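You operate a simulated robot arm through the tools that you are given. There is no shell and no other tool. Be economical: measure what you need, move in short steps, check, and stop when the job is done.

The job below is to be done with a simulated robot arm. You get a single attempt, and the scene is never put back.

## Task
Start the extract and bring its needle into the green.
Fine: isolator on and damper open first; use the speed dial; press the alarm button last, so that the red lamp is out.

The check looks at the end state, three seconds after you hand in, the way a careful person would. Anything else that was tipped, shoved, dropped, spilled or broken makes it a failure.

## Robot
A 6-joint arm with a two-finger parallel gripper, fixed in place. Base frame: the origin is at the foot of the arm, x ahead of it, y to its left, z up. Readings come in mm, degrees, newtons and seconds.
With the tool pointing down near the work surface it reaches from about 100 to 620 mm from the base axis. Its first joint turns from -166.0 to 166.0 degrees. Payload 4.1 kg.
The TCP is the grasp point between the finger pads, 23 mm short of the fingertips. In the tool frame z runs along the fingers and y along their closing line. Largest opening 94 mm; finger width 38, thickness 10; the body of the gripper, 54 by 96 mm, starts 39 mm behind the TCP.
Orientation is told as [roll, pitch, yaw] about the base's x, y, z axes, in that order, counted from this pose: with the fingers straight down and closing along the base's y, the tool's x points along the base's -x, its y along +y and its z along -z.

## Interface
- The arm moves only by the tool arm_command. Its argument "targets" is one flat list of numbers, 7 for each row, row after row: the shift along the tool's x, y, z in m, then the turn, a rotation vector about the tool's x, y, z in degrees, then the opening, from 0 (shut) to 1 (fully open). In form: [x, y, z, wx, wy, wz, jaw, x, y, z, wx, wy, wz, jaw, ...]. A call has 1 to 10 rows; each row shifts and turns the commanded pose from where the row before left it, along the tool's axes as they then stand. A row lasts 0.2 s, in which the tool goes at most 50 mm and 8.6 degrees; a call with a longer step from one row to the next is refused whole, and so is a gripper value outside its range. A pose out of reach is approached as far as the arm can. The call stops where the force on the tool passes 40 N (or 10 N more than at its start, if that is more) or the arm is blocked; 0.2 s more then pass. The fingers move at their own pace (about 45 mm/s each) and stop on an object; they squeeze with about 29 N. The grip force told is the motor's: it shows also when the fingers shut on nothing. Time passes only in rows, and 0.2 s behind the last, so rows that do not move let the fingers close. It gives the time, the measured TCP pose, the force on the tool (base axes), the opening and the grip force at its end, in the units of the frame above (readings bear some noise), with the torque about the TCP (base axes, N m) and any sound that the robot's microphone picked up, and new pictures: "pictures" is both (left out), scene, wrist or none.
- Cameras (640 x 400 px; columns grow to the right, rows downward): "scene" is fixed at [227.1, -639.4, 1821.2]; the picture's right is [0.98, -0.22, 0.00], its down [-0.08, -0.36, -0.93] and it looks along [0.20, 0.91, -0.36] (base axes); focal length 330 px, centre (320, 200). "wrist" rides on the gripper at [86, 16, -75] in the tool frame; the picture's right is [-0.18, 0.98, 0.00], its down [-0.58, -0.11, -0.81] and it looks along [-0.79, -0.15, 0.59] (tool axes); focal length 243 px, centre (320, 200). There is no depth. A picture from a camera that has moved, and an enlarged one, comes with that camera's place and axes in the base frame and with its lens. The place of the scene camera against the robot may be out by one fixed shift of up to 18 mm in any direction.
- move_column(by): slides the trunk up (or, below 0, down) by that many mm; the arm rides with it, the base frame stays. It gives what a move gives, with no picture.
- inspect(camera, box): a new picture of the part [left, top, right, bottom] of that camera's present view, enlarged. It takes no simulated time.
- hand_in(): hands the job in; it is judged then, once.

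Go step by step. Nothing tells you positions but the pictures and the camera data: compare them with the known pose of the tool, close in by small moves and look again before you grip or let go. The budget is 120 turns and 200 pictures, counting those below and the enlarged ones. Unless the task says otherwise, let go and move clear before handing in, and close with one line.

The tools are called after "Call:" as name(argument=value, ...) on one line, values as JSON. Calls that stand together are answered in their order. arm_command: Moves the arm, as the interface text tells. Its arguments: {"type":"object","properties":{"targets":{"type":"array","items":{"type":"number"}},"pictures":{"type":"string","enum":["both","scene","wrist","none"]}},"required":["targets"]} The other tools are called the same way: move_column (by) slides the trunk up or down; inspect (camera, box) takes an enlarged picture of a part of a camera's view; hand_in () hands the job in.

At the start:

```text
time_s: 0.0
tcp_pos: [219.0, 200.9, 1450.5]
tcp_rot: [-0.1, -0.1, 0.1]
ft_force: [-0.6, 0.3, -0.9]
torque: [-0.02, -0.01, 0.0]
opening: 93.9
grasp_force: 0.1
trunk travel left (down, up): [-577.0, 13.0]
```

scene: 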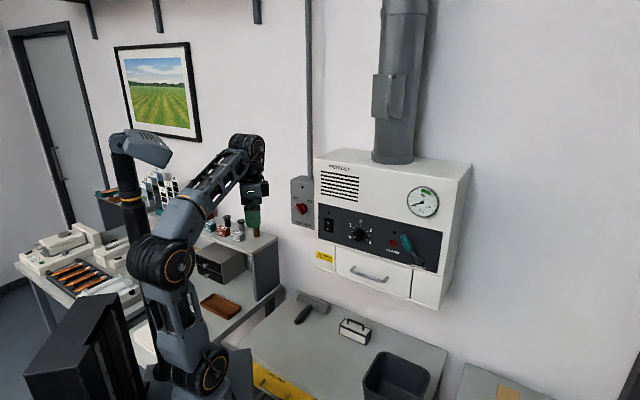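
wrist: 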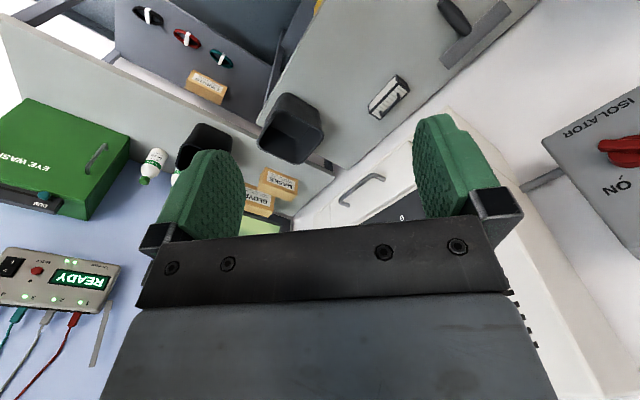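

I see a wall-mounted extract unit with a gauge, panel (switch, dial, lamp, button, lever), an isolator box to the left, and a duct with a box (damper?) above. I'll look closer first.

Call:
inspect(camera="scene", box=[310, 150, 480, 256])

Call:
inspect(camera="scene", box=[340, 0, 480, 88])

Call:
inspect(camera="scene", box=[270, 165, 350, 275])

Call:
inspect(camera="wrist", box=[520, 80, 640, 250])

```text
3.76 times, centred on (395, 203) of scene
camera zoom: at [227.1, -639.4, 1821.2], right [0.98, -0.22, 0.0], down [-0.08, -0.36, -0.93], along [0.2, 0.91, -0.36], focal length 1243 px, centre (38, 189)
```

zoom: 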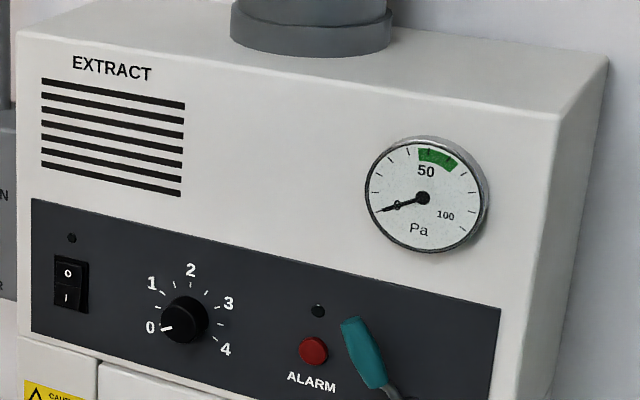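

```text
4.55 times, centred on (410, 44) of scene
camera zoom: at [227.1, -639.4, 1821.2], right [0.98, -0.22, 0.0], down [-0.08, -0.36, -0.93], along [0.2, 0.91, -0.36], focal length 1500 px, centre (-89, 909)
```

zoom: 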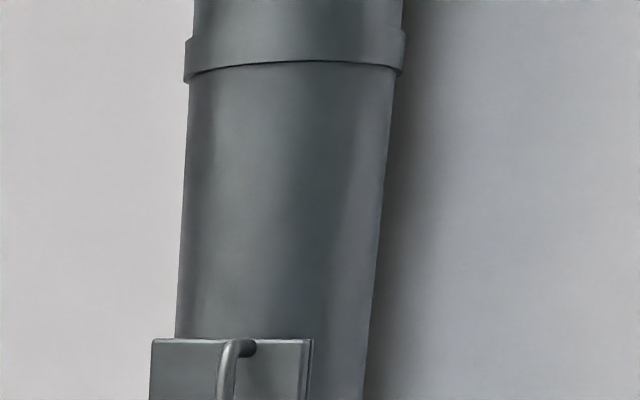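

```text
3.64 times, centred on (310, 220) of scene
camera zoom: at [227.1, -639.4, 1821.2], right [0.98, -0.22, 0.0], down [-0.08, -0.36, -0.93], along [0.2, 0.91, -0.36], focal length 1200 px, centre (356, 127)
```

zoom: 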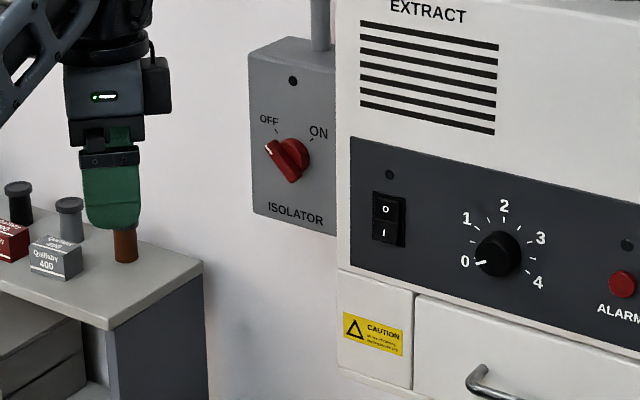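

```text
2.35 times, centred on (580, 165) of wrist
camera zoom: at [132.0, 216.9, 1525.2], right [0.18, 0.98, 0.0], down [0.58, -0.11, 0.81], along [0.79, -0.15, -0.59], focal length 571 px, centre (-292, 282)
```

zoom: 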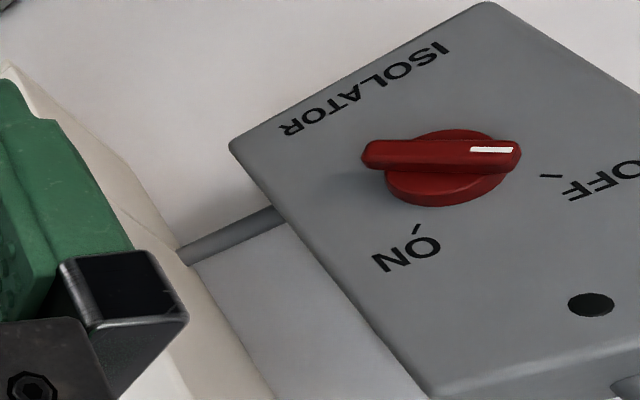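

Call:
inspect(camera="scene", box=[355, 60, 445, 170])

Call:
inspect(camera="scene", box=[375, 215, 455, 315])

Call:
inspect(camera="scene", box=[310, 195, 390, 255])

Call:
inspect(camera="scene", box=[80, 100, 320, 250])

```text
3.64 times, centred on (400, 115) of scene
camera zoom: at [227.1, -639.4, 1821.2], right [0.98, -0.22, 0.0], down [-0.08, -0.36, -0.93], along [0.2, 0.91, -0.36], focal length 1200 px, centre (29, 509)
```

zoom: 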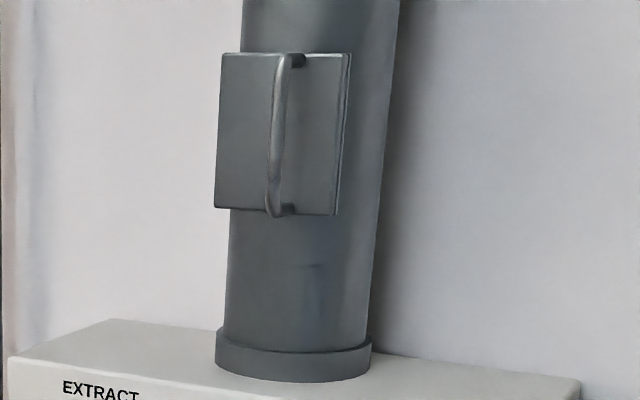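

```text
4.00 times, centred on (415, 265) of scene
camera zoom: at [227.1, -639.4, 1821.2], right [0.98, -0.22, 0.0], down [-0.08, -0.36, -0.93], along [0.2, 0.91, -0.36], focal length 1320 px, centre (-60, -60)
```

zoom: 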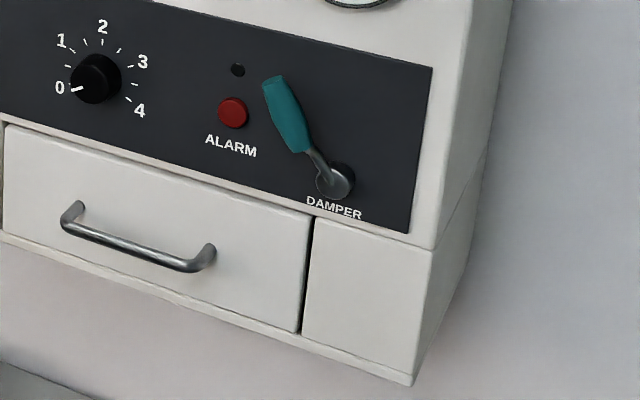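

```text
6.67 times, centred on (350, 225) of scene
camera zoom: at [227.1, -639.4, 1821.2], right [0.98, -0.22, 0.0], down [-0.08, -0.36, -0.93], along [0.2, 0.91, -0.36], focal length 2201 px, centre (120, 33)
```

zoom: 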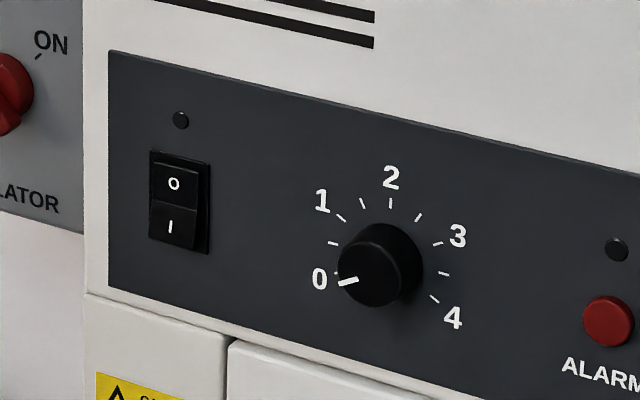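

```text
2.67 times, centred on (200, 175) of scene
camera zoom: at [227.1, -639.4, 1821.2], right [0.98, -0.22, 0.0], down [-0.08, -0.36, -0.93], along [0.2, 0.91, -0.36], focal length 880 px, centre (640, 267)
```

zoom: 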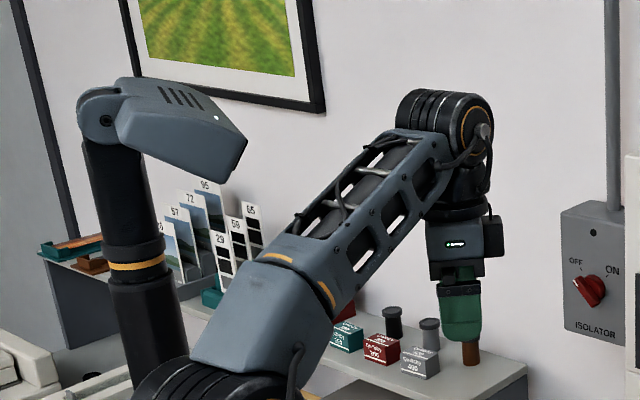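

The lever is marked DAMPER; the unit's face is turned 45° (its normal points to the robot), about 610 mm from the base. I turn the tool to yaw 45° and move forward a little, then pitch it to face the unit.

Call:
arm_command(targets=[0, 0, 0, 0, 0, -7.5, 0.5, 0, 0, 0, 0, 0, -7.5, 0.5, 0, 0, 0, 0, 0, -7.5, 0.5, 0, 0, 0, 0, 0, -7.5, 0.5, 0, 0, 0, 0, 0, -7.5, 0.5, 0, 0, 0, 0, 0, -7.5, 0.5, -0.03, 0, 0, 0, 0, 0, 0.5, -0.03, 0, 0, 0, 0, 0, 0.5, -0.03, 0, 0, 0, 0, 0, 0.5], pictures="none")

Call:
arm_command(targets=[0, 0, 0, 0, -8.5, 0, 0.5, 0, 0, 0, 0, -8.5, 0, 0.5, 0, 0, 0, 0, -8.5, 0, 0.5, 0, 0, 0, 0, -8.5, 0, 0.5, 0, 0, 0, 0, -8.5, 0, 0.5, 0, 0, 0, 0, -8.5, 0, 0.5, 0, 0, 0, 0, -8.5, 0, 0.5, 0, 0, 0, 0, -8.5, 0, 0.5, 0, 0, 0, 0, -8.5, 0, 0.5, 0, 0, 0, 0, -8.5, 0, 0.5], pictures="both")

```text
time_s: 2.0
tcp_pos: [285.3, 265.0, 1449.4]
tcp_rot: [0.0, 0.1, 45.1]
ft_force: [0.1, 0.8, 0.3]
torque: [-0.02, 0.03, 0.01]
opening: 47.1
grasp_force: 0.0
trunk travel left (down, up): [-577.0, 13.0]
```

```text
time_s: 4.2
tcp_pos: [281.9, 265.4, 1450.4]
tcp_rot: [-0.5, -85.1, 45.6]
ft_force: [0.1, -1.0, 0.0]
torque: [-0.01, 0.01, -0.02]
opening: 47.1
grasp_force: 0.0
trunk travel left (down, up): [-577.0, 13.0]
camera wrist: at [212.4, 218.4, 1370.9], right [-0.69, 0.7, 0.18], down [-0.45, -0.61, 0.65], along [0.57, 0.36, 0.74], focal length 243 px, centre (320, 200)
```

scene: 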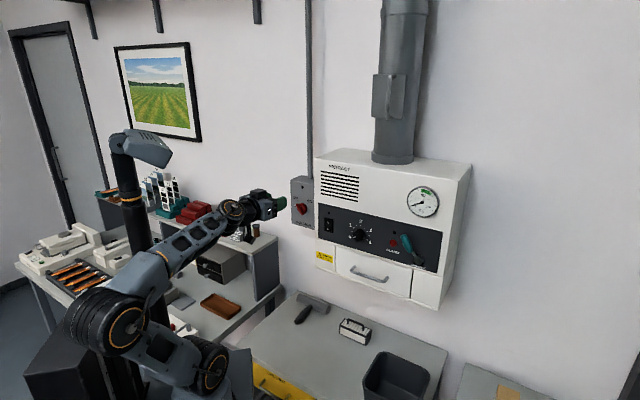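
wrist: 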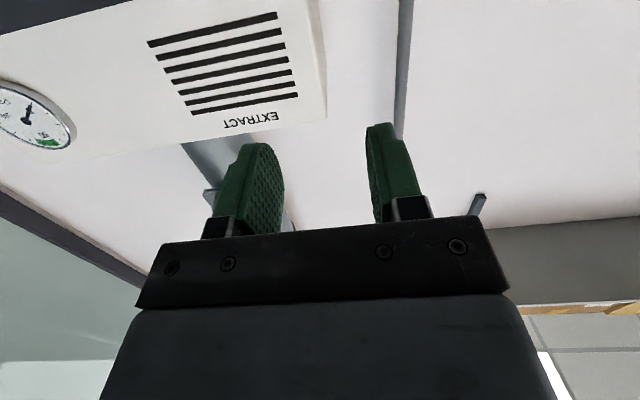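

The tool nearly faces the unit. I finish the pitch, go down and left in front of the isolator, then look.

Call:
arm_command(targets=[0, 0, 0, 0, -5, 0, 0.5, 0.04, 0.04, 0, 0, 0, 0, 0.5, 0.04, 0.04, 0, 0, 0, 0, 0.5, 0.04, 0.043, 0, 0, 0, 0, 0.5, 0.04, 0, 0, 0, 0, 0, 0.5, 0, 0, 0.04, 0, 0, 0, 0.5, 0, 0, 0.04, 0, 0, 0, 0.5], pictures="none")

Call:
arm_command(targets=[0, 0, 0, 0, 0, -7.5, 0.5, 0, 0, 0, 0, 0, -7.5, 0.5, 0, 0, 0, 0, 0, -7.5, 0.5, 0, 0, 0, 0, 0, -7.5, 0.5, 0, 0, 0, 0, 0, -7.5, 0.5, 0, 0, 0, 0, 0, -7.5, 0.5], pictures="both")

```text
refused: row 2 steps farther than a row can; nothing moved
```

```text
time_s: 5.6
tcp_pos: [282.3, 265.3, 1450.5]
tcp_rot: [-83.0, -44.6, 130.2]
ft_force: [-0.9, -0.3, 0.0]
torque: [-0.02, 0.0, 0.01]
opening: 47.3
grasp_force: 0.0
trunk travel left (down, up): [-577.0, 13.0]
camera wrist: at [260.3, 172.2, 1384.8], right [-0.62, 0.55, -0.57], down [-0.78, -0.3, 0.55], along [0.13, 0.78, 0.61], focal length 243 px, centre (320, 200)
```

scene: 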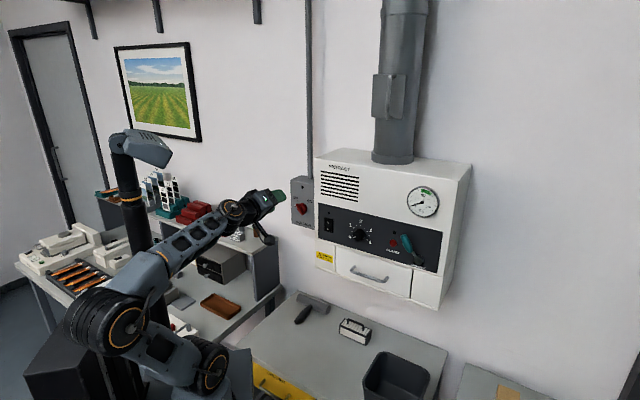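
wrist: 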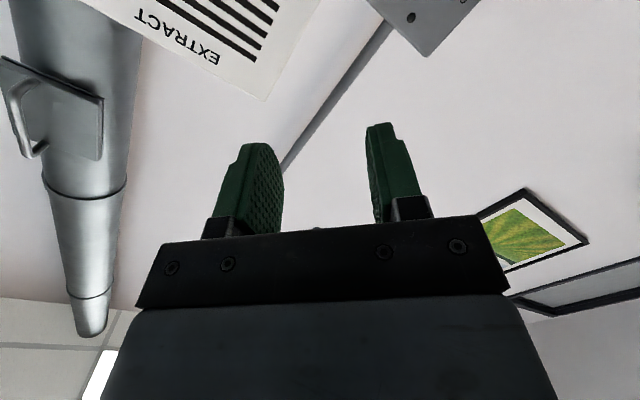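

The rotation is in; now the pitch remainder plus the shift down/left (mostly along tool y), and forward 80 mm.

Call:
arm_command(targets=[0, 0, 0, 3.54, -3.54, 0, 0.5, 0.005, 0.04, 0, 0, 0, 0, 0.5, 0.005, 0.04, 0, 0, 0, 0, 0.5, 0.005, 0.04, 0, 0, 0, 0, 0.5, 0.005, 0.04, 0, 0, 0, 0, 0.5, 0.005, 0.04, 0, 0, 0, 0, 0.5, 0, 0, 0.04, 0, 0, 0, 0.5, 0, 0, 0.04, 0, 0, 0, 0.5], pictures="both")

```text
time_s: 7.4
tcp_pos: [252.7, 408.9, 1290.6]
tcp_rot: [-90.0, -44.9, 135.1]
ft_force: [0.5, -0.3, 0.1]
torque: [-0.01, 0.01, 0.01]
opening: 47.1
grasp_force: 0.1
trunk travel left (down, up): [-577.0, 13.0]
camera wrist: at [234.9, 320.9, 1218.3], right [-0.58, 0.58, -0.56], down [-0.81, -0.33, 0.49], along [0.1, 0.74, 0.67], focal length 243 px, centre (320, 200)
```

scene: 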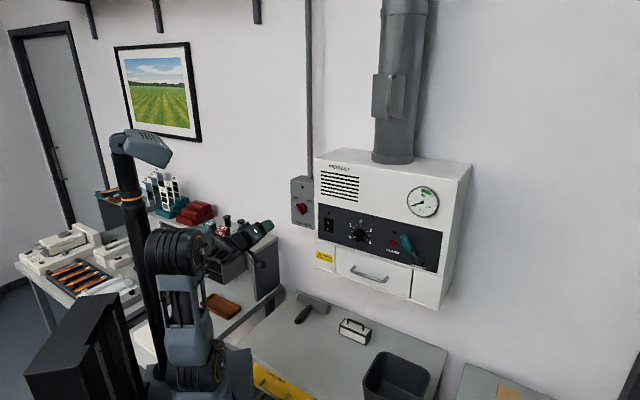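
wrist: 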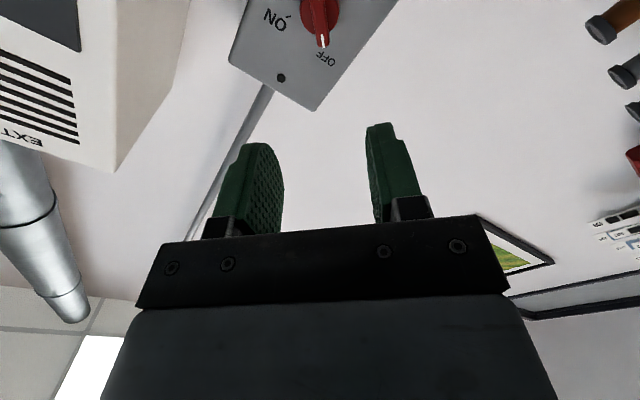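

Knob aligned about with the tool axis (u≈-110, z≈1290). Advance 130 mm and look.

Call:
arm_command(targets=[0, 0, 0.045, 0, 0, 0, 0.5, 0, 0, 0.045, 0, 0, 0, 0.5, 0, 0, 0.04, 0, 0, 0, 0.5], pictures="both")

Call:
inspect(camera="wrist", box=[180, 0, 460, 175])

Call:
inspect(camera="scene", box=[250, 160, 350, 260])

```text
time_s: 8.2
tcp_pos: [344.9, 501.5, 1290.2]
tcp_rot: [-90.0, -45.0, 135.1]
ft_force: [-0.1, 0.4, -0.5]
torque: [-0.03, -0.01, 0.02]
opening: 46.7
grasp_force: 0.1
trunk travel left (down, up): [-577.0, 13.0]
camera wrist: at [326.3, 412.6, 1217.9], right [-0.58, 0.58, -0.57], down [-0.81, -0.33, 0.49], along [0.09, 0.74, 0.67], focal length 243 px, centre (320, 200)
```

scene: 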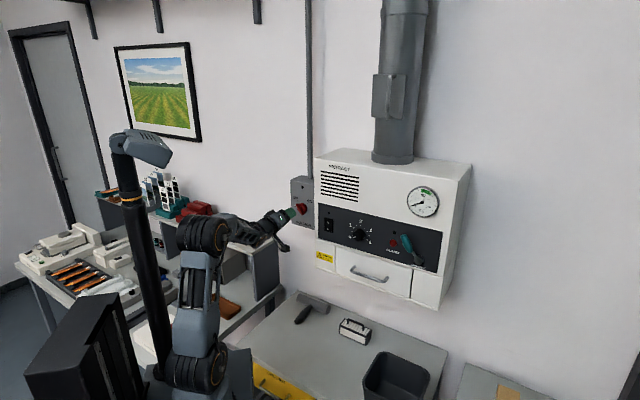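
wrist: 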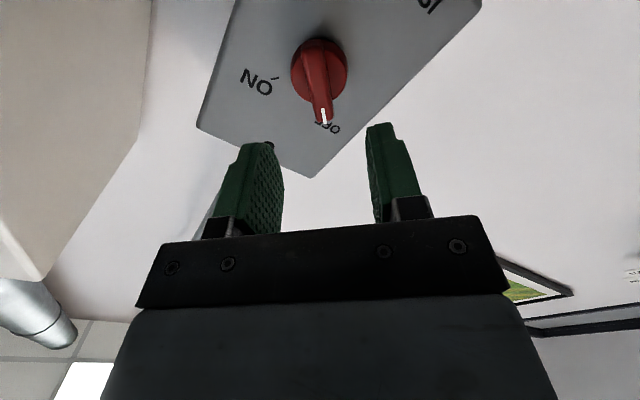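

```text
2.29 times, centred on (320, 88) of wrist
camera zoom: at [326.3, 412.6, 1217.9], right [-0.58, 0.58, -0.57], down [-0.81, -0.33, 0.49], along [0.09, 0.74, 0.67], focal length 555 px, centre (320, 457)
```

zoom: 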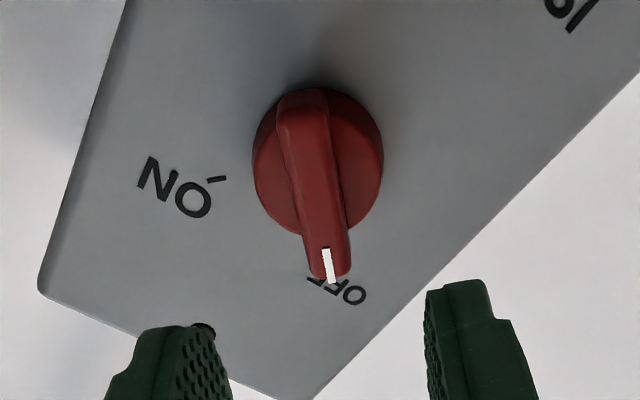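

```text
4.00 times, centred on (300, 210) of scene
camera zoom: at [227.1, -639.4, 1821.2], right [0.98, -0.22, 0.0], down [-0.08, -0.36, -0.93], along [0.2, 0.91, -0.36], focal length 1320 px, centre (400, 160)
```

zoom: 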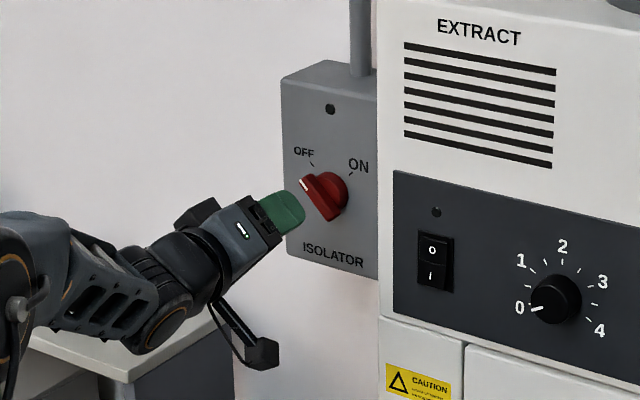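

Knob centre confirmed at u≈-109, v≈697, z≈1290. Advance 70 mm with force monitoring.

Call:
arm_command(targets=[0, 0, 0.035, 0, 0, 0, 0.5, 0, 0, 0.02, 0, 0, 0, 0.5, 0, 0, 0.015, 0, 0, 0, 0.5], pictures="wrist")

Call:
inspect(camera="wrist", box=[180, 60, 460, 235])

Call:
inspect(camera="scene", box=[250, 160, 350, 260])

```text
time_s: 9.0
tcp_pos: [393.7, 550.8, 1289.4]
tcp_rot: [-90.0, -44.9, 135.1]
ft_force: [0.7, 0.6, 0.2]
torque: [-0.04, 0.04, 0.0]
opening: 47.0
grasp_force: 0.0
trunk travel left (down, up): [-577.0, 13.0]
camera wrist: at [375.9, 461.6, 1217.6], right [-0.58, 0.58, -0.57], down [-0.81, -0.33, 0.49], along [0.09, 0.74, 0.67], focal length 243 px, centre (320, 200)
```

wrist: 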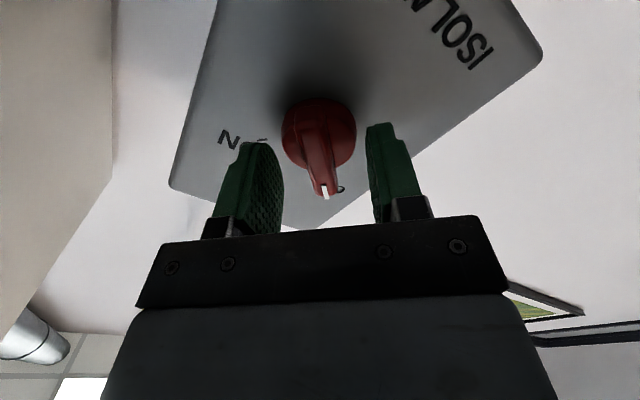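

```text
2.29 times, centred on (320, 148) of wrist
camera zoom: at [375.9, 461.6, 1217.6], right [-0.58, 0.58, -0.57], down [-0.81, -0.33, 0.49], along [0.09, 0.74, 0.67], focal length 555 px, centre (320, 320)
```

zoom: 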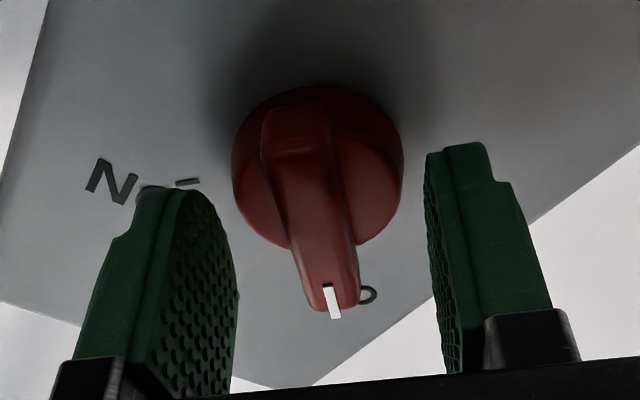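

```text
4.00 times, centred on (300, 210) of scene
camera zoom: at [227.1, -639.4, 1821.2], right [0.98, -0.22, 0.0], down [-0.08, -0.36, -0.93], along [0.2, 0.91, -0.36], focal length 1320 px, centre (400, 160)
```

zoom: 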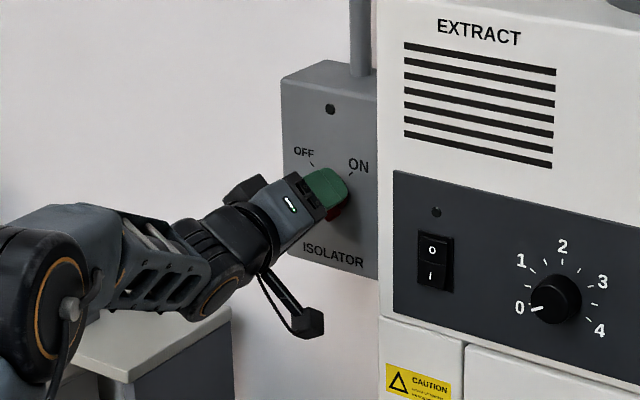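

Fingers straddle the bar. Advance 10 mm more and close.

Call:
arm_command(targets=[0, 0, 0.01, 0, 0, 0, 0.5, 0, 0, 0, 0, 0, 0, 0.05, 0, 0, 0, 0, 0, 0, 0.05, 0, 0, 0, 0, 0, 0, 0.05, 0, 0, 0, 0, 0, 0, 0.05], pictures="wrist")

```text
time_s: 10.2
tcp_pos: [401.3, 557.7, 1290.7]
tcp_rot: [-90.0, -44.9, 135.2]
ft_force: [2.6, 2.4, 0.8]
torque: [0.03, 0.0, -0.07]
opening: 40.7
grasp_force: 44.5
trunk travel left (down, up): [-577.0, 13.0]
camera wrist: at [383.6, 469.0, 1218.0], right [-0.58, 0.58, -0.57], down [-0.81, -0.33, 0.49], along [0.1, 0.74, 0.67], focal length 243 px, centre (320, 200)
```

wrist: 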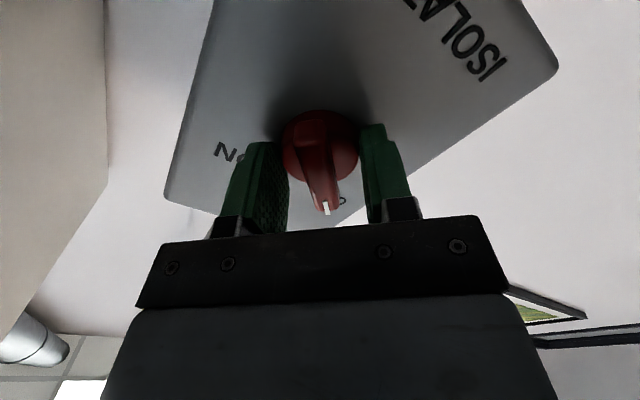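

It gripped the round base (40.7 mm). Open, back off 9 mm and close on the bar instead.

Call:
arm_command(targets=[0, 0, 0, 0, 0, 0, 0.5, 0, 0, -0.009, 0, 0, 0, 0.5, 0, 0, 0, 0, 0, 0, 0.1, 0, 0, 0, 0, 0, 0, 0.05, 0, 0, 0, 0, 0, 0, 0.05, 0, 0, 0, 0, 0, 0, 0.05], pictures="wrist")

```text
time_s: 11.6
tcp_pos: [393.5, 550.9, 1290.6]
tcp_rot: [-90.1, -44.9, 135.1]
ft_force: [-0.7, -0.7, -2.0]
torque: [0.16, -0.09, 0.17]
opening: 14.0
grasp_force: 45.1
trunk travel left (down, up): [-577.0, 13.0]
camera wrist: at [376.3, 461.9, 1218.2], right [-0.58, 0.58, -0.57], down [-0.81, -0.33, 0.49], along [0.09, 0.74, 0.67], focal length 243 px, centre (320, 200)
```

wrist: 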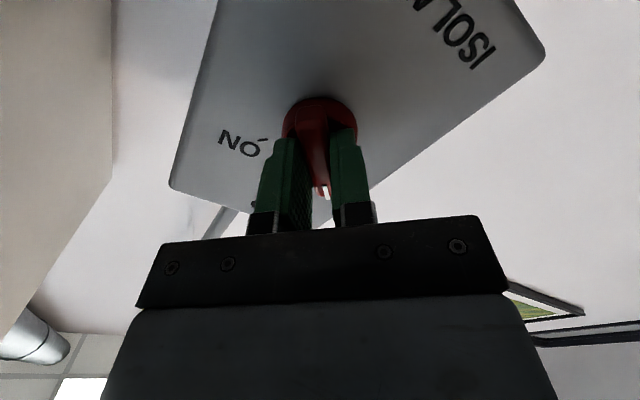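

The bar is held (14 mm). Turn clockwise as seen from the front, 85° in one go, with force monitoring.

Call:
arm_command(targets=[0, 0, 0, 0, 0, 8.5, 0.05, 0, 0, 0, 0, 0, 8.5, 0.05, 0, 0, 0, 0, 0, 8.5, 0.05, 0, 0, 0, 0, 0, 8.5, 0.05, 0, 0, 0, 0, 0, 8.5, 0.05, 0, 0, 0, 0, 0, 8.5, 0.05, 0, 0, 0, 0, 0, 8.5, 0.05, 0, 0, 0, 0, 0, 8.5, 0.05, 0, 0, 0, 0, 0, 8.5, 0.05, 0, 0, 0, 0, 0, 8.5, 0.05], pictures="both")

Call:
inspect(camera="scene", box=[250, 160, 350, 260])

```text
time_s: 13.5
tcp_pos: [395.8, 549.7, 1291.5]
tcp_rot: [88.0, -63.6, -44.1]
ft_force: [-0.4, -13.9, -2.3]
torque: [-0.02, 0.04, 0.35]
opening: 13.9
grasp_force: 44.8
out of reach, approached as far as the arm can: row 9
trunk travel left (down, up): [-577.0, 13.0]
stopped in row 9: the force on the tool passed its limit at 64 N (the readings are from after the stop); the commanded pose is now the measured one
camera wrist: at [303.4, 535.0, 1222.4], right [-0.55, 0.58, 0.6], down [-0.32, -0.81, 0.49], along [0.77, 0.07, 0.64], focal length 243 px, centre (320, 200)
```

scene: 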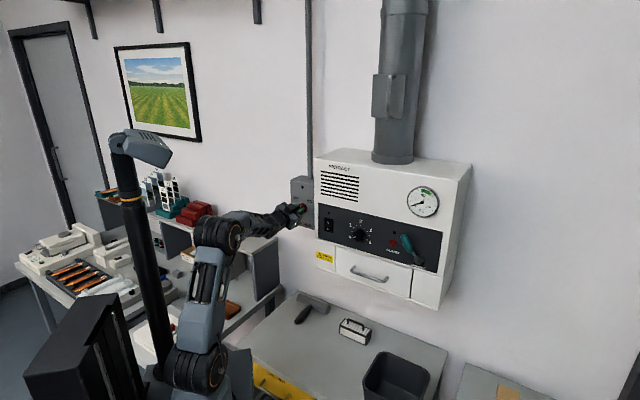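
wrist: 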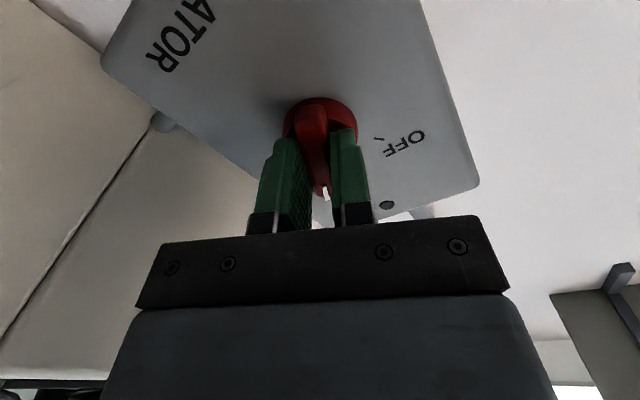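

```text
4.00 times, centred on (300, 210) of scene
camera zoom: at [227.1, -639.4, 1821.2], right [0.98, -0.22, 0.0], down [-0.08, -0.36, -0.93], along [0.2, 0.91, -0.36], focal length 1320 px, centre (400, 160)
```

zoom: 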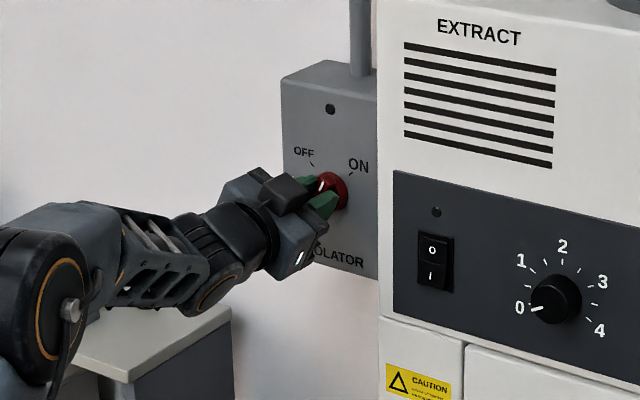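

Turned about 70° before stopping. Release, back off, and look where the pointer is.

Call:
arm_command(targets=[0, 0, 0, 0, 0, 0, 0.5, 0, 0, 0, 0, 0, 0, 0.5, 0, 0, -0.03, 0, 0, 0, 0.5, 0, 0, -0.03, 0, 0, 0, 0.5], pictures="wrist")

Call:
inspect(camera="wrist", box=[180, 0, 460, 175])

Call:
inspect(camera="scene", box=[250, 160, 350, 260])

```text
time_s: 14.5
tcp_pos: [348.4, 512.3, 1291.7]
tcp_rot: [87.7, -64.0, -43.6]
ft_force: [0.1, 0.2, 0.1]
torque: [-0.02, 0.02, -0.02]
opening: 47.0
grasp_force: 0.1
trunk travel left (down, up): [-577.0, 13.0]
camera wrist: at [256.1, 496.4, 1222.9], right [-0.55, 0.58, 0.6], down [-0.32, -0.81, 0.49], along [0.77, 0.08, 0.64], focal length 243 px, centre (320, 200)
```

wrist: 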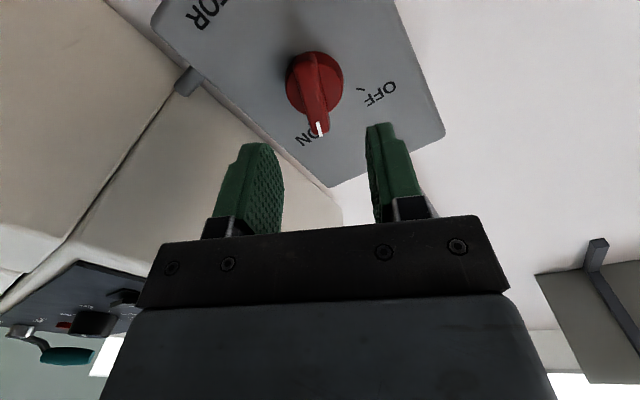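

```text
2.29 times, centred on (320, 88) of wrist
camera zoom: at [256.1, 496.4, 1222.9], right [-0.55, 0.58, 0.6], down [-0.32, -0.81, 0.49], along [0.77, 0.08, 0.64], focal length 555 px, centre (320, 457)
```

zoom: 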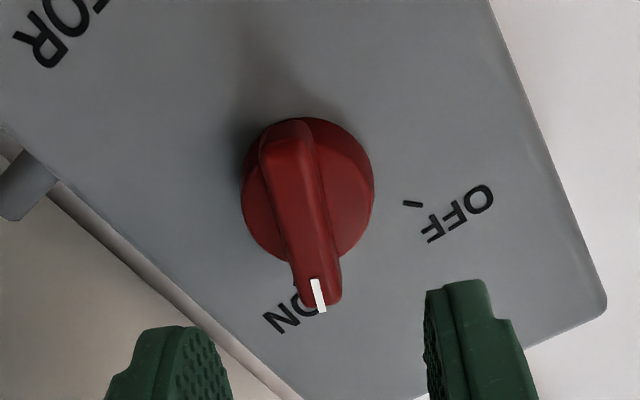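

```text
4.00 times, centred on (300, 210) of scene
camera zoom: at [227.1, -639.4, 1821.2], right [0.98, -0.22, 0.0], down [-0.08, -0.36, -0.93], along [0.2, 0.91, -0.36], focal length 1320 px, centre (400, 160)
```

zoom: 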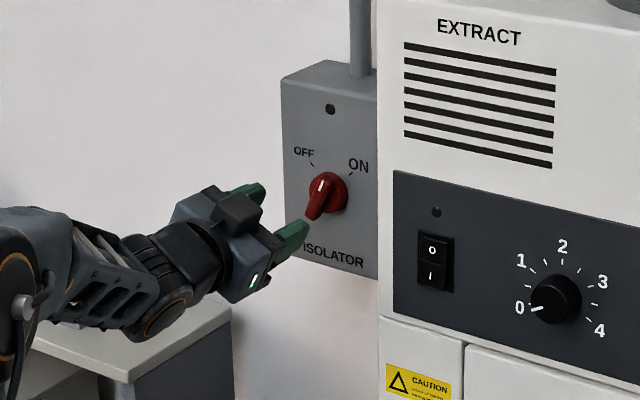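

The pointer is about 20° short of ON. I test in free space whether the wrist can roll farther.

Call:
arm_command(targets=[0, 0, 0, 0, 0, 7, 0.5, 0, 0, 0, 0, 0, 7, 0.5, 0, 0, 0, 0, 0, 7, 0.5], pictures="none")

```text
time_s: 15.3
tcp_pos: [324.0, 547.7, 1354.6]
tcp_rot: [87.8, -43.0, -44.5]
ft_force: [0.3, 0.2, -0.3]
torque: [0.03, 0.0, 0.03]
opening: 46.9
grasp_force: 0.0
out of reach, approached as far as the arm can: row 1, 2, 3
trunk travel left (down, up): [-577.0, 13.0]
```

A joint limit there. I go back, retreat, and try the opposite roll (180° about) so the bar can be gripped again from the other side.

Call:
arm_command(targets=[0, 0, 0, 0, 0, -8, 0.5, 0, 0, 0, 0, 0, -8, 0.5, 0, 0, 0, 0, 0, -8, 0.5, 0, 0, -0.04, 0, 0, -8, 0.5, 0, 0, -0.02, 0, 0, -8, 0.5, 0, 0, 0, 0, 0, -8, 0.5, 0, 0, 0, 0, 0, -8, 0.5, 0, 0, 0, 0, 0, -8, 0.5, 0, 0, 0, 0, 0, -8, 0.5, 0, 0, 0, 0, 0, -8, 0.5], pictures="none")

Call:
arm_command(targets=[0, 0, 0, 0, 0, -8, 0.5, 0, 0, 0, 0, 0, -8, 0.5, 0, 0, 0, 0, 0, -8, 0.5, 0, 0, 0, 0, 0, -8, 0.5, 0, 0, 0, 0, 0, -8, 0.5, 0, 0, 0, 0, 0, -8, 0.5, 0, 0, 0, 0, 0, -8, 0.5, 0, 0, 0, 0, 0, -8, 0.5, 0, 0, 0, 0, 0, -8, 0.5, 0, 0, 0, 0, 0, -8, 0.5], pictures="both")

```text
time_s: 17.5
tcp_pos: [282.6, 505.7, 1356.7]
tcp_rot: [-88.4, -57.1, 133.1]
ft_force: [0.9, -0.5, 0.1]
torque: [-0.01, -0.03, 0.0]
opening: 46.8
grasp_force: 0.0
trunk travel left (down, up): [-577.0, 13.0]
```

```text
time_s: 19.7
tcp_pos: [281.7, 505.7, 1356.6]
tcp_rot: [-89.0, 22.9, 134.8]
ft_force: [0.2, 0.7, 0.0]
torque: [0.0, -0.04, 0.02]
opening: 47.1
grasp_force: 0.1
trunk travel left (down, up): [-577.0, 13.0]
camera wrist: at [288.9, 391.1, 1375.9], right [0.14, -0.16, -0.98], down [-0.98, -0.15, -0.11], along [-0.13, 0.97, -0.18], focal length 243 px, centre (320, 200)
```

scene: 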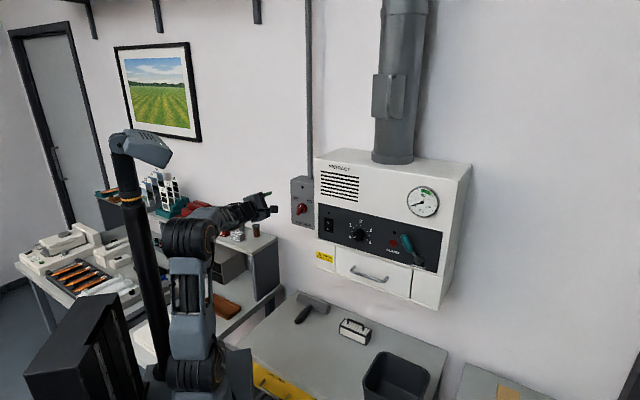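
wrist: 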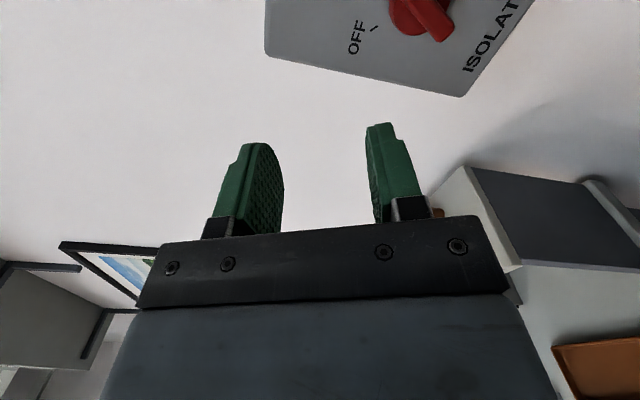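

The opposite roll is reachable. Continue to −154° and re-centre in front of the knob.

Call:
arm_command(targets=[0, 0, 0, 0, 0, -8.2, 0.5, 0, 0, 0, 0, 0, -8.2, 0.5, 0, 0, 0, 0, 0, -8.2, 0.5, 0, 0, 0, 0, 0, -8.2, 0.5, 0, 0, 0, 0, 0, -8.2, 0.5, -0.019, 0.036, 0, 0, 0, 0, 0.5, -0.019, 0.036, 0, 0, 0, 0, 0.5, 0, 0, 0, 0, 0, 0, 0.5], pictures="both")

Call:
inspect(camera="wrist", box=[180, 0, 460, 175])

```text
time_s: 21.5
tcp_pos: [314.8, 471.8, 1289.8]
tcp_rot: [-88.0, 63.7, 136.3]
ft_force: [0.3, -0.1, 0.5]
torque: [0.02, 0.02, -0.01]
opening: 47.0
grasp_force: 0.0
trunk travel left (down, up): [-577.0, 13.0]
camera wrist: at [299.6, 381.5, 1361.5], right [0.55, -0.58, -0.6], down [-0.83, -0.32, -0.46], along [0.08, 0.75, -0.65], focal length 243 px, centre (320, 200)
```

scene: 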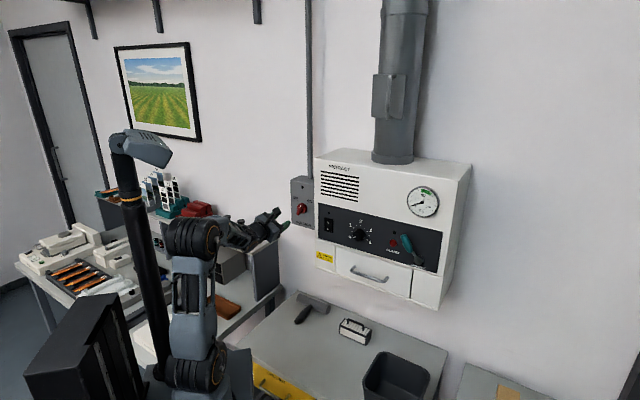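
wrist: 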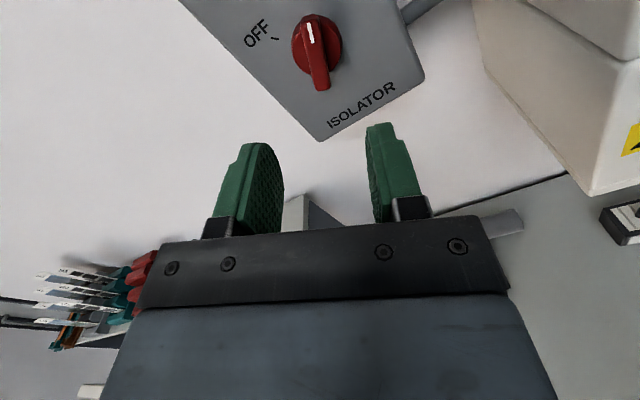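

```text
2.29 times, centred on (320, 88) of wrist
camera zoom: at [299.6, 381.5, 1361.5], right [0.55, -0.58, -0.6], down [-0.83, -0.32, -0.46], along [0.08, 0.75, -0.65], focal length 555 px, centre (320, 457)
```

zoom: 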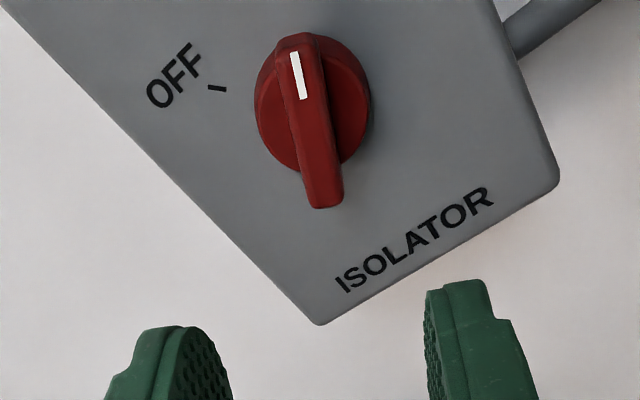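

Aligned with the bar again (pointer is a clean 20° short). Advance 112 mm and grip the bar.

Call:
arm_command(targets=[0, 0, 0.045, 0, 0, 0, 0.5, 0, 0, 0.042, 0, 0, 0, 0.5, 0, 0, 0.025, 0, 0, 0, 0.5, 0, 0, 0, 0, 0, 0, 0.3, 0, 0, 0, 0, 0, 0, 0.05, 0, 0, 0, 0, 0, 0, 0.05, 0, 0, 0, 0, 0, 0, 0.05], pictures="wrist")

```text
time_s: 23.1
tcp_pos: [393.8, 551.2, 1286.3]
tcp_rot: [-88.5, 64.0, 136.0]
ft_force: [-5.9, 15.0, 13.1]
torque: [-0.03, -0.01, 1.14]
opening: 14.1
grasp_force: 44.4
trunk travel left (down, up): [-577.0, 13.0]
camera wrist: at [377.8, 461.5, 1359.5], right [0.56, -0.58, -0.6], down [-0.83, -0.32, -0.46], along [0.08, 0.75, -0.65], focal length 243 px, centre (320, 200)
```

wrist: 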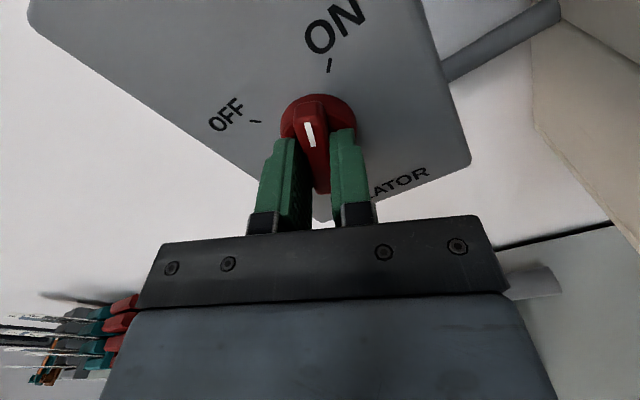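

Bar held with a slight sideways load; I ease that by 3 mm and turn +20°.

Call:
arm_command(targets=[0.0005, -0.003, 0, 0, 0, 0, 0.05, 0, 0, 0, 0, 0, 5, 0.05, 0, 0, 0, 0, 0, 5, 0.05, 0, 0, 0, 0, 0, 5, 0.05, 0, 0, 0, 0, 0, 5, 0.05, 0, 0, 0, 0, 0, 1.5, 0.05], pictures="wrist")

```text
time_s: 24.5
tcp_pos: [392.9, 551.9, 1288.8]
tcp_rot: [-88.7, 42.5, 135.3]
ft_force: [-0.8, 8.3, 3.4]
torque: [-1.17, -1.58, 0.81]
opening: 14.4
grasp_force: 45.2
trunk travel left (down, up): [-577.0, 13.0]
camera wrist: at [392.4, 446.3, 1336.4], right [0.36, -0.39, -0.85], down [-0.93, -0.21, -0.3], along [-0.06, 0.9, -0.43], focal length 243 px, centre (320, 200)
```

wrist: 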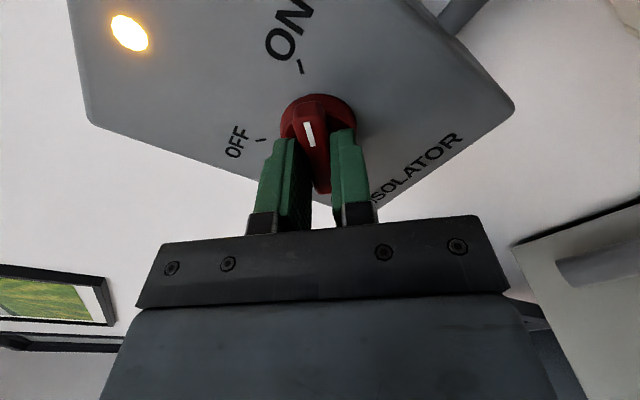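

The isolator lamp is lit: ON. Release, retreat well clear, and then look at the panel from nearby.

Call:
arm_command(targets=[0, 0, 0, 0, 0, 0, 0.5, 0, 0, 0, 0, 0, 0, 0.5, 0, 0, -0.04, 0, 0, 0, 0.5, 0, 0, -0.045, 0, 0, 0, 0.5, 0, 0, -0.045, 0, 0, 0, 0.5, 0, 0, -0.045, 0, 0, 0, 0.5, 0, 0, -0.045, 0, 0, 0, 0.5], pictures="none")

Call:
inspect(camera="scene", box=[270, 160, 370, 260])

```text
time_s: 26.1
tcp_pos: [236.3, 393.1, 1292.8]
tcp_rot: [-88.8, 42.2, 135.2]
ft_force: [0.0, 0.7, -0.5]
torque: [0.05, 0.01, 0.01]
opening: 47.0
grasp_force: 0.0
trunk travel left (down, up): [-577.0, 13.0]
```

```text
4.00 times, centred on (320, 210) of scene
camera zoom: at [227.1, -639.4, 1821.2], right [0.98, -0.22, 0.0], down [-0.08, -0.36, -0.93], along [0.2, 0.91, -0.36], focal length 1320 px, centre (320, 160)
```

zoom: 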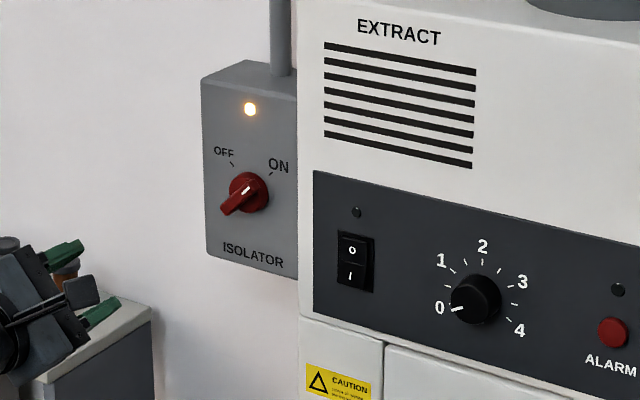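

Isolator clearly ON. Now roll so the camera is on top (x up, y right) and move right along the panel.

Call:
arm_command(targets=[0, 0, 0, 0, 0, -8, 0.5, 0, 0, 0, 0, 0, -8, 0.5, 0, 0, 0, 0, 0, -8, 0.5, 0, 0, 0, 0, 0, -8, 0.5, 0, 0, 0, 0, 0, -8, 0.5, 0, 0, 0, 0, 0, -8, 0.5, 0, 0.045, 0, 0, 0, 0, 0.5, 0, 0.045, 0, 0, 0, 0, 0.5, 0, 0.045, 0, 0, 0, 0, 0.5, 0, 0.045, 0, 0, 0, 0, 0.5], pictures="none")

Call:
arm_command(targets=[0, 0.045, 0, 0, 0, 0, 0.5, 0, 0.045, 0, 0, 0, 0, 0.5, 0, 0.045, 0, 0, 0, 0, 0.5, 0, 0.045, 0, 0, 0, 0, 0.5, 0, 0.04, 0, 0, 0, 0, 0.5], pictures="both")

```text
time_s: 28.3
tcp_pos: [325.1, 303.7, 1298.4]
tcp_rot: [13.3, 89.1, -122.6]
ft_force: [-0.1, -0.4, 0.8]
torque: [-0.02, -0.01, 0.02]
opening: 47.1
grasp_force: 0.2
out of reach, approached as far as the arm can: row 9, 10
trunk travel left (down, up): [-577.0, 13.0]
```

```text
time_s: 29.5
tcp_pos: [314.9, 274.5, 1332.6]
tcp_rot: [14.7, 89.0, -121.3]
ft_force: [0.0, -0.8, 0.5]
torque: [-0.01, 0.03, -0.02]
opening: 47.1
grasp_force: 0.1
out of reach, approached as far as the arm can: row 1, 2, 3, 4, 5
trunk travel left (down, up): [-577.0, 13.0]
camera wrist: at [272.2, 212.0, 1421.0], right [0.68, -0.71, -0.18], down [-0.66, -0.49, -0.57], along [0.32, 0.51, -0.8], focal length 243 px, centre (320, 200)
```

scene: 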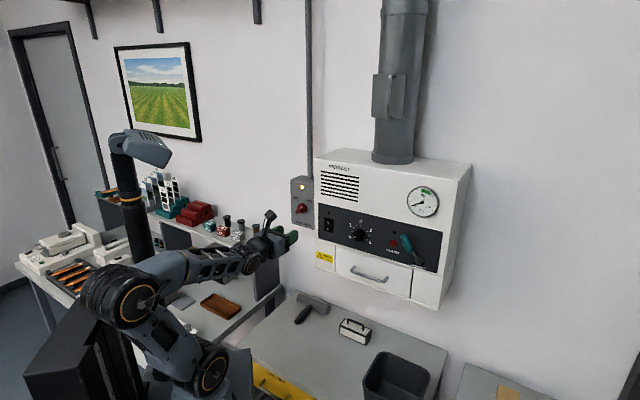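
wrist: 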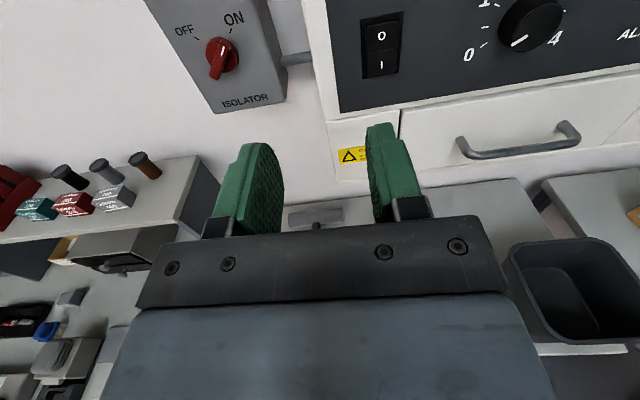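

Out of reach with the camera on top; the mid-range roll is around −90°. I roll back +90° and then move right.

Call:
arm_command(targets=[0, 0, 0, 0, 0, 8.5, 0.5, 0, 0, 0, 0, 0, 8.5, 0.5, 0, 0, 0, 0, 0, 8.5, 0.5, 0, 0, 0, 0, 0, 8.5, 0.5, 0, 0, 0, 0, 0, 8.5, 0.5, 0, 0, 0, 0, 0, 8.5, 0.5, 0, 0, 0, 0, 0, 8.5, 0.5, 0, 0, 0, 0, 0, 8.5, 0.5, 0, 0, 0, 0, 0, 8.5, 0.5, 0, 0, 0, 0, 0, 8.5, 0.5], pictures="none")

Call:
arm_command(targets=[0.045, 0, 0, 0, 0, 0, 0.5, 0.045, 0, 0, 0, 0, 0, 0.5, 0.045, 0, 0, 0, 0, 0, 0.5, 0.045, 0, 0, 0, 0, 0, 0.5], pictures="both")

```text
time_s: 31.7
tcp_pos: [312.3, 278.0, 1330.6]
tcp_rot: [-89.1, 5.1, 134.4]
ft_force: [0.6, -0.1, -0.4]
torque: [-0.02, 0.01, -0.01]
opening: 46.8
grasp_force: 0.0
out of reach, approached as far as the arm can: row 7
trunk travel left (down, up): [-577.0, 13.0]
```

```text
time_s: 32.7
tcp_pos: [309.7, 263.2, 1356.0]
tcp_rot: [-89.0, 5.2, 134.0]
ft_force: [-0.6, 0.0, 0.7]
torque: [0.0, -0.02, -0.01]
opening: 47.2
grasp_force: 0.1
out of reach, approached as far as the arm can: row 1, 2, 3, 4
trunk travel left (down, up): [-577.0, 13.0]
camera wrist: at [316.2, 146.7, 1349.1], right [-0.08, 0.06, -1.0], down [-0.99, -0.14, 0.07], along [-0.13, 0.99, 0.07], focal length 243 px, centre (320, 200)
```

scene: 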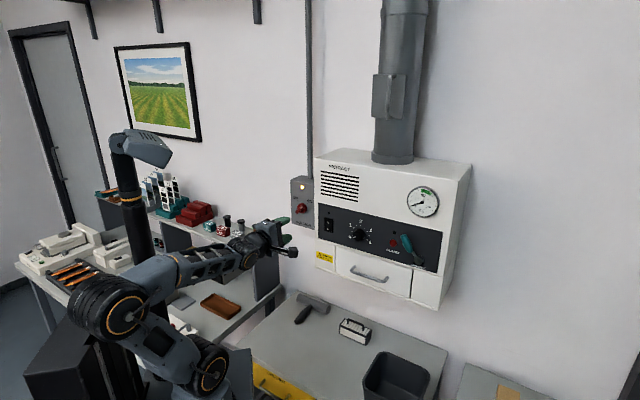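
wrist: 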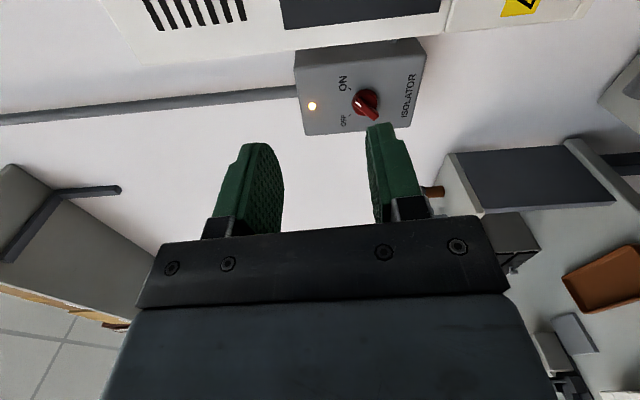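

Moves right are blocked by a wrist limit/singularity (forearm nearly in line with the tool). I raise the arm relative to the trunk, then lower the trunk, to get the forearm sloping up.

Call:
arm_command(targets=[0, -0.045, 0, 0, 0, 0, 0.5, 0, -0.045, 0, 0, 0, 0, 0.5, 0, -0.045, 0, 0, 0, 0, 0.5, 0, -0.045, 0, 0, 0, 0, 0.5], pictures="none")

Call:
arm_command(targets=[0.045, 0, 0, 0, 0, 0, 0.5, 0.045, 0, 0, 0, 0, 0, 0.5], pictures="both")

```text
time_s: 33.7
tcp_pos: [301.5, 275.8, 1535.5]
tcp_rot: [-89.2, 5.8, 134.3]
ft_force: [-0.4, 0.5, 0.2]
torque: [0.01, 0.01, -0.02]
opening: 47.2
grasp_force: 0.0
trunk travel left (down, up): [-577.0, 13.0]
```

```text
time_s: 34.3
tcp_pos: [363.4, 209.3, 1544.2]
tcp_rot: [-88.9, 5.7, 134.2]
ft_force: [-0.5, 0.6, 0.3]
torque: [0.0, 0.05, -0.06]
opening: 47.1
grasp_force: 0.1
trunk travel left (down, up): [-577.0, 13.0]
camera wrist: at [369.9, 94.5, 1537.7], right [-0.07, 0.05, -1.0], down [-0.99, -0.14, 0.06], along [-0.14, 0.99, 0.06], focal length 243 px, centre (320, 200)
```

scene: 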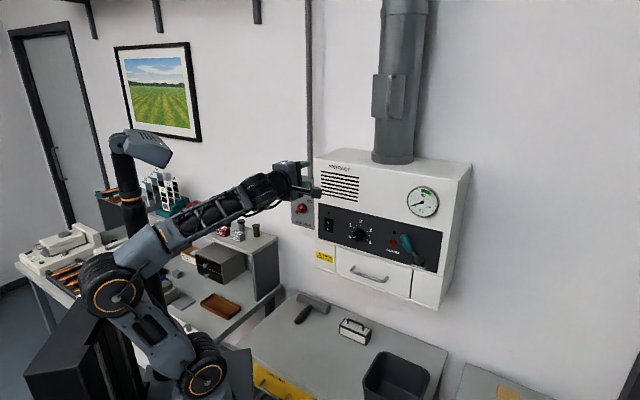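
wrist: 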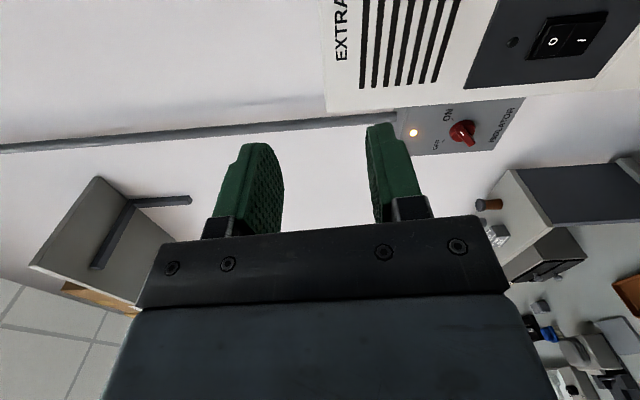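

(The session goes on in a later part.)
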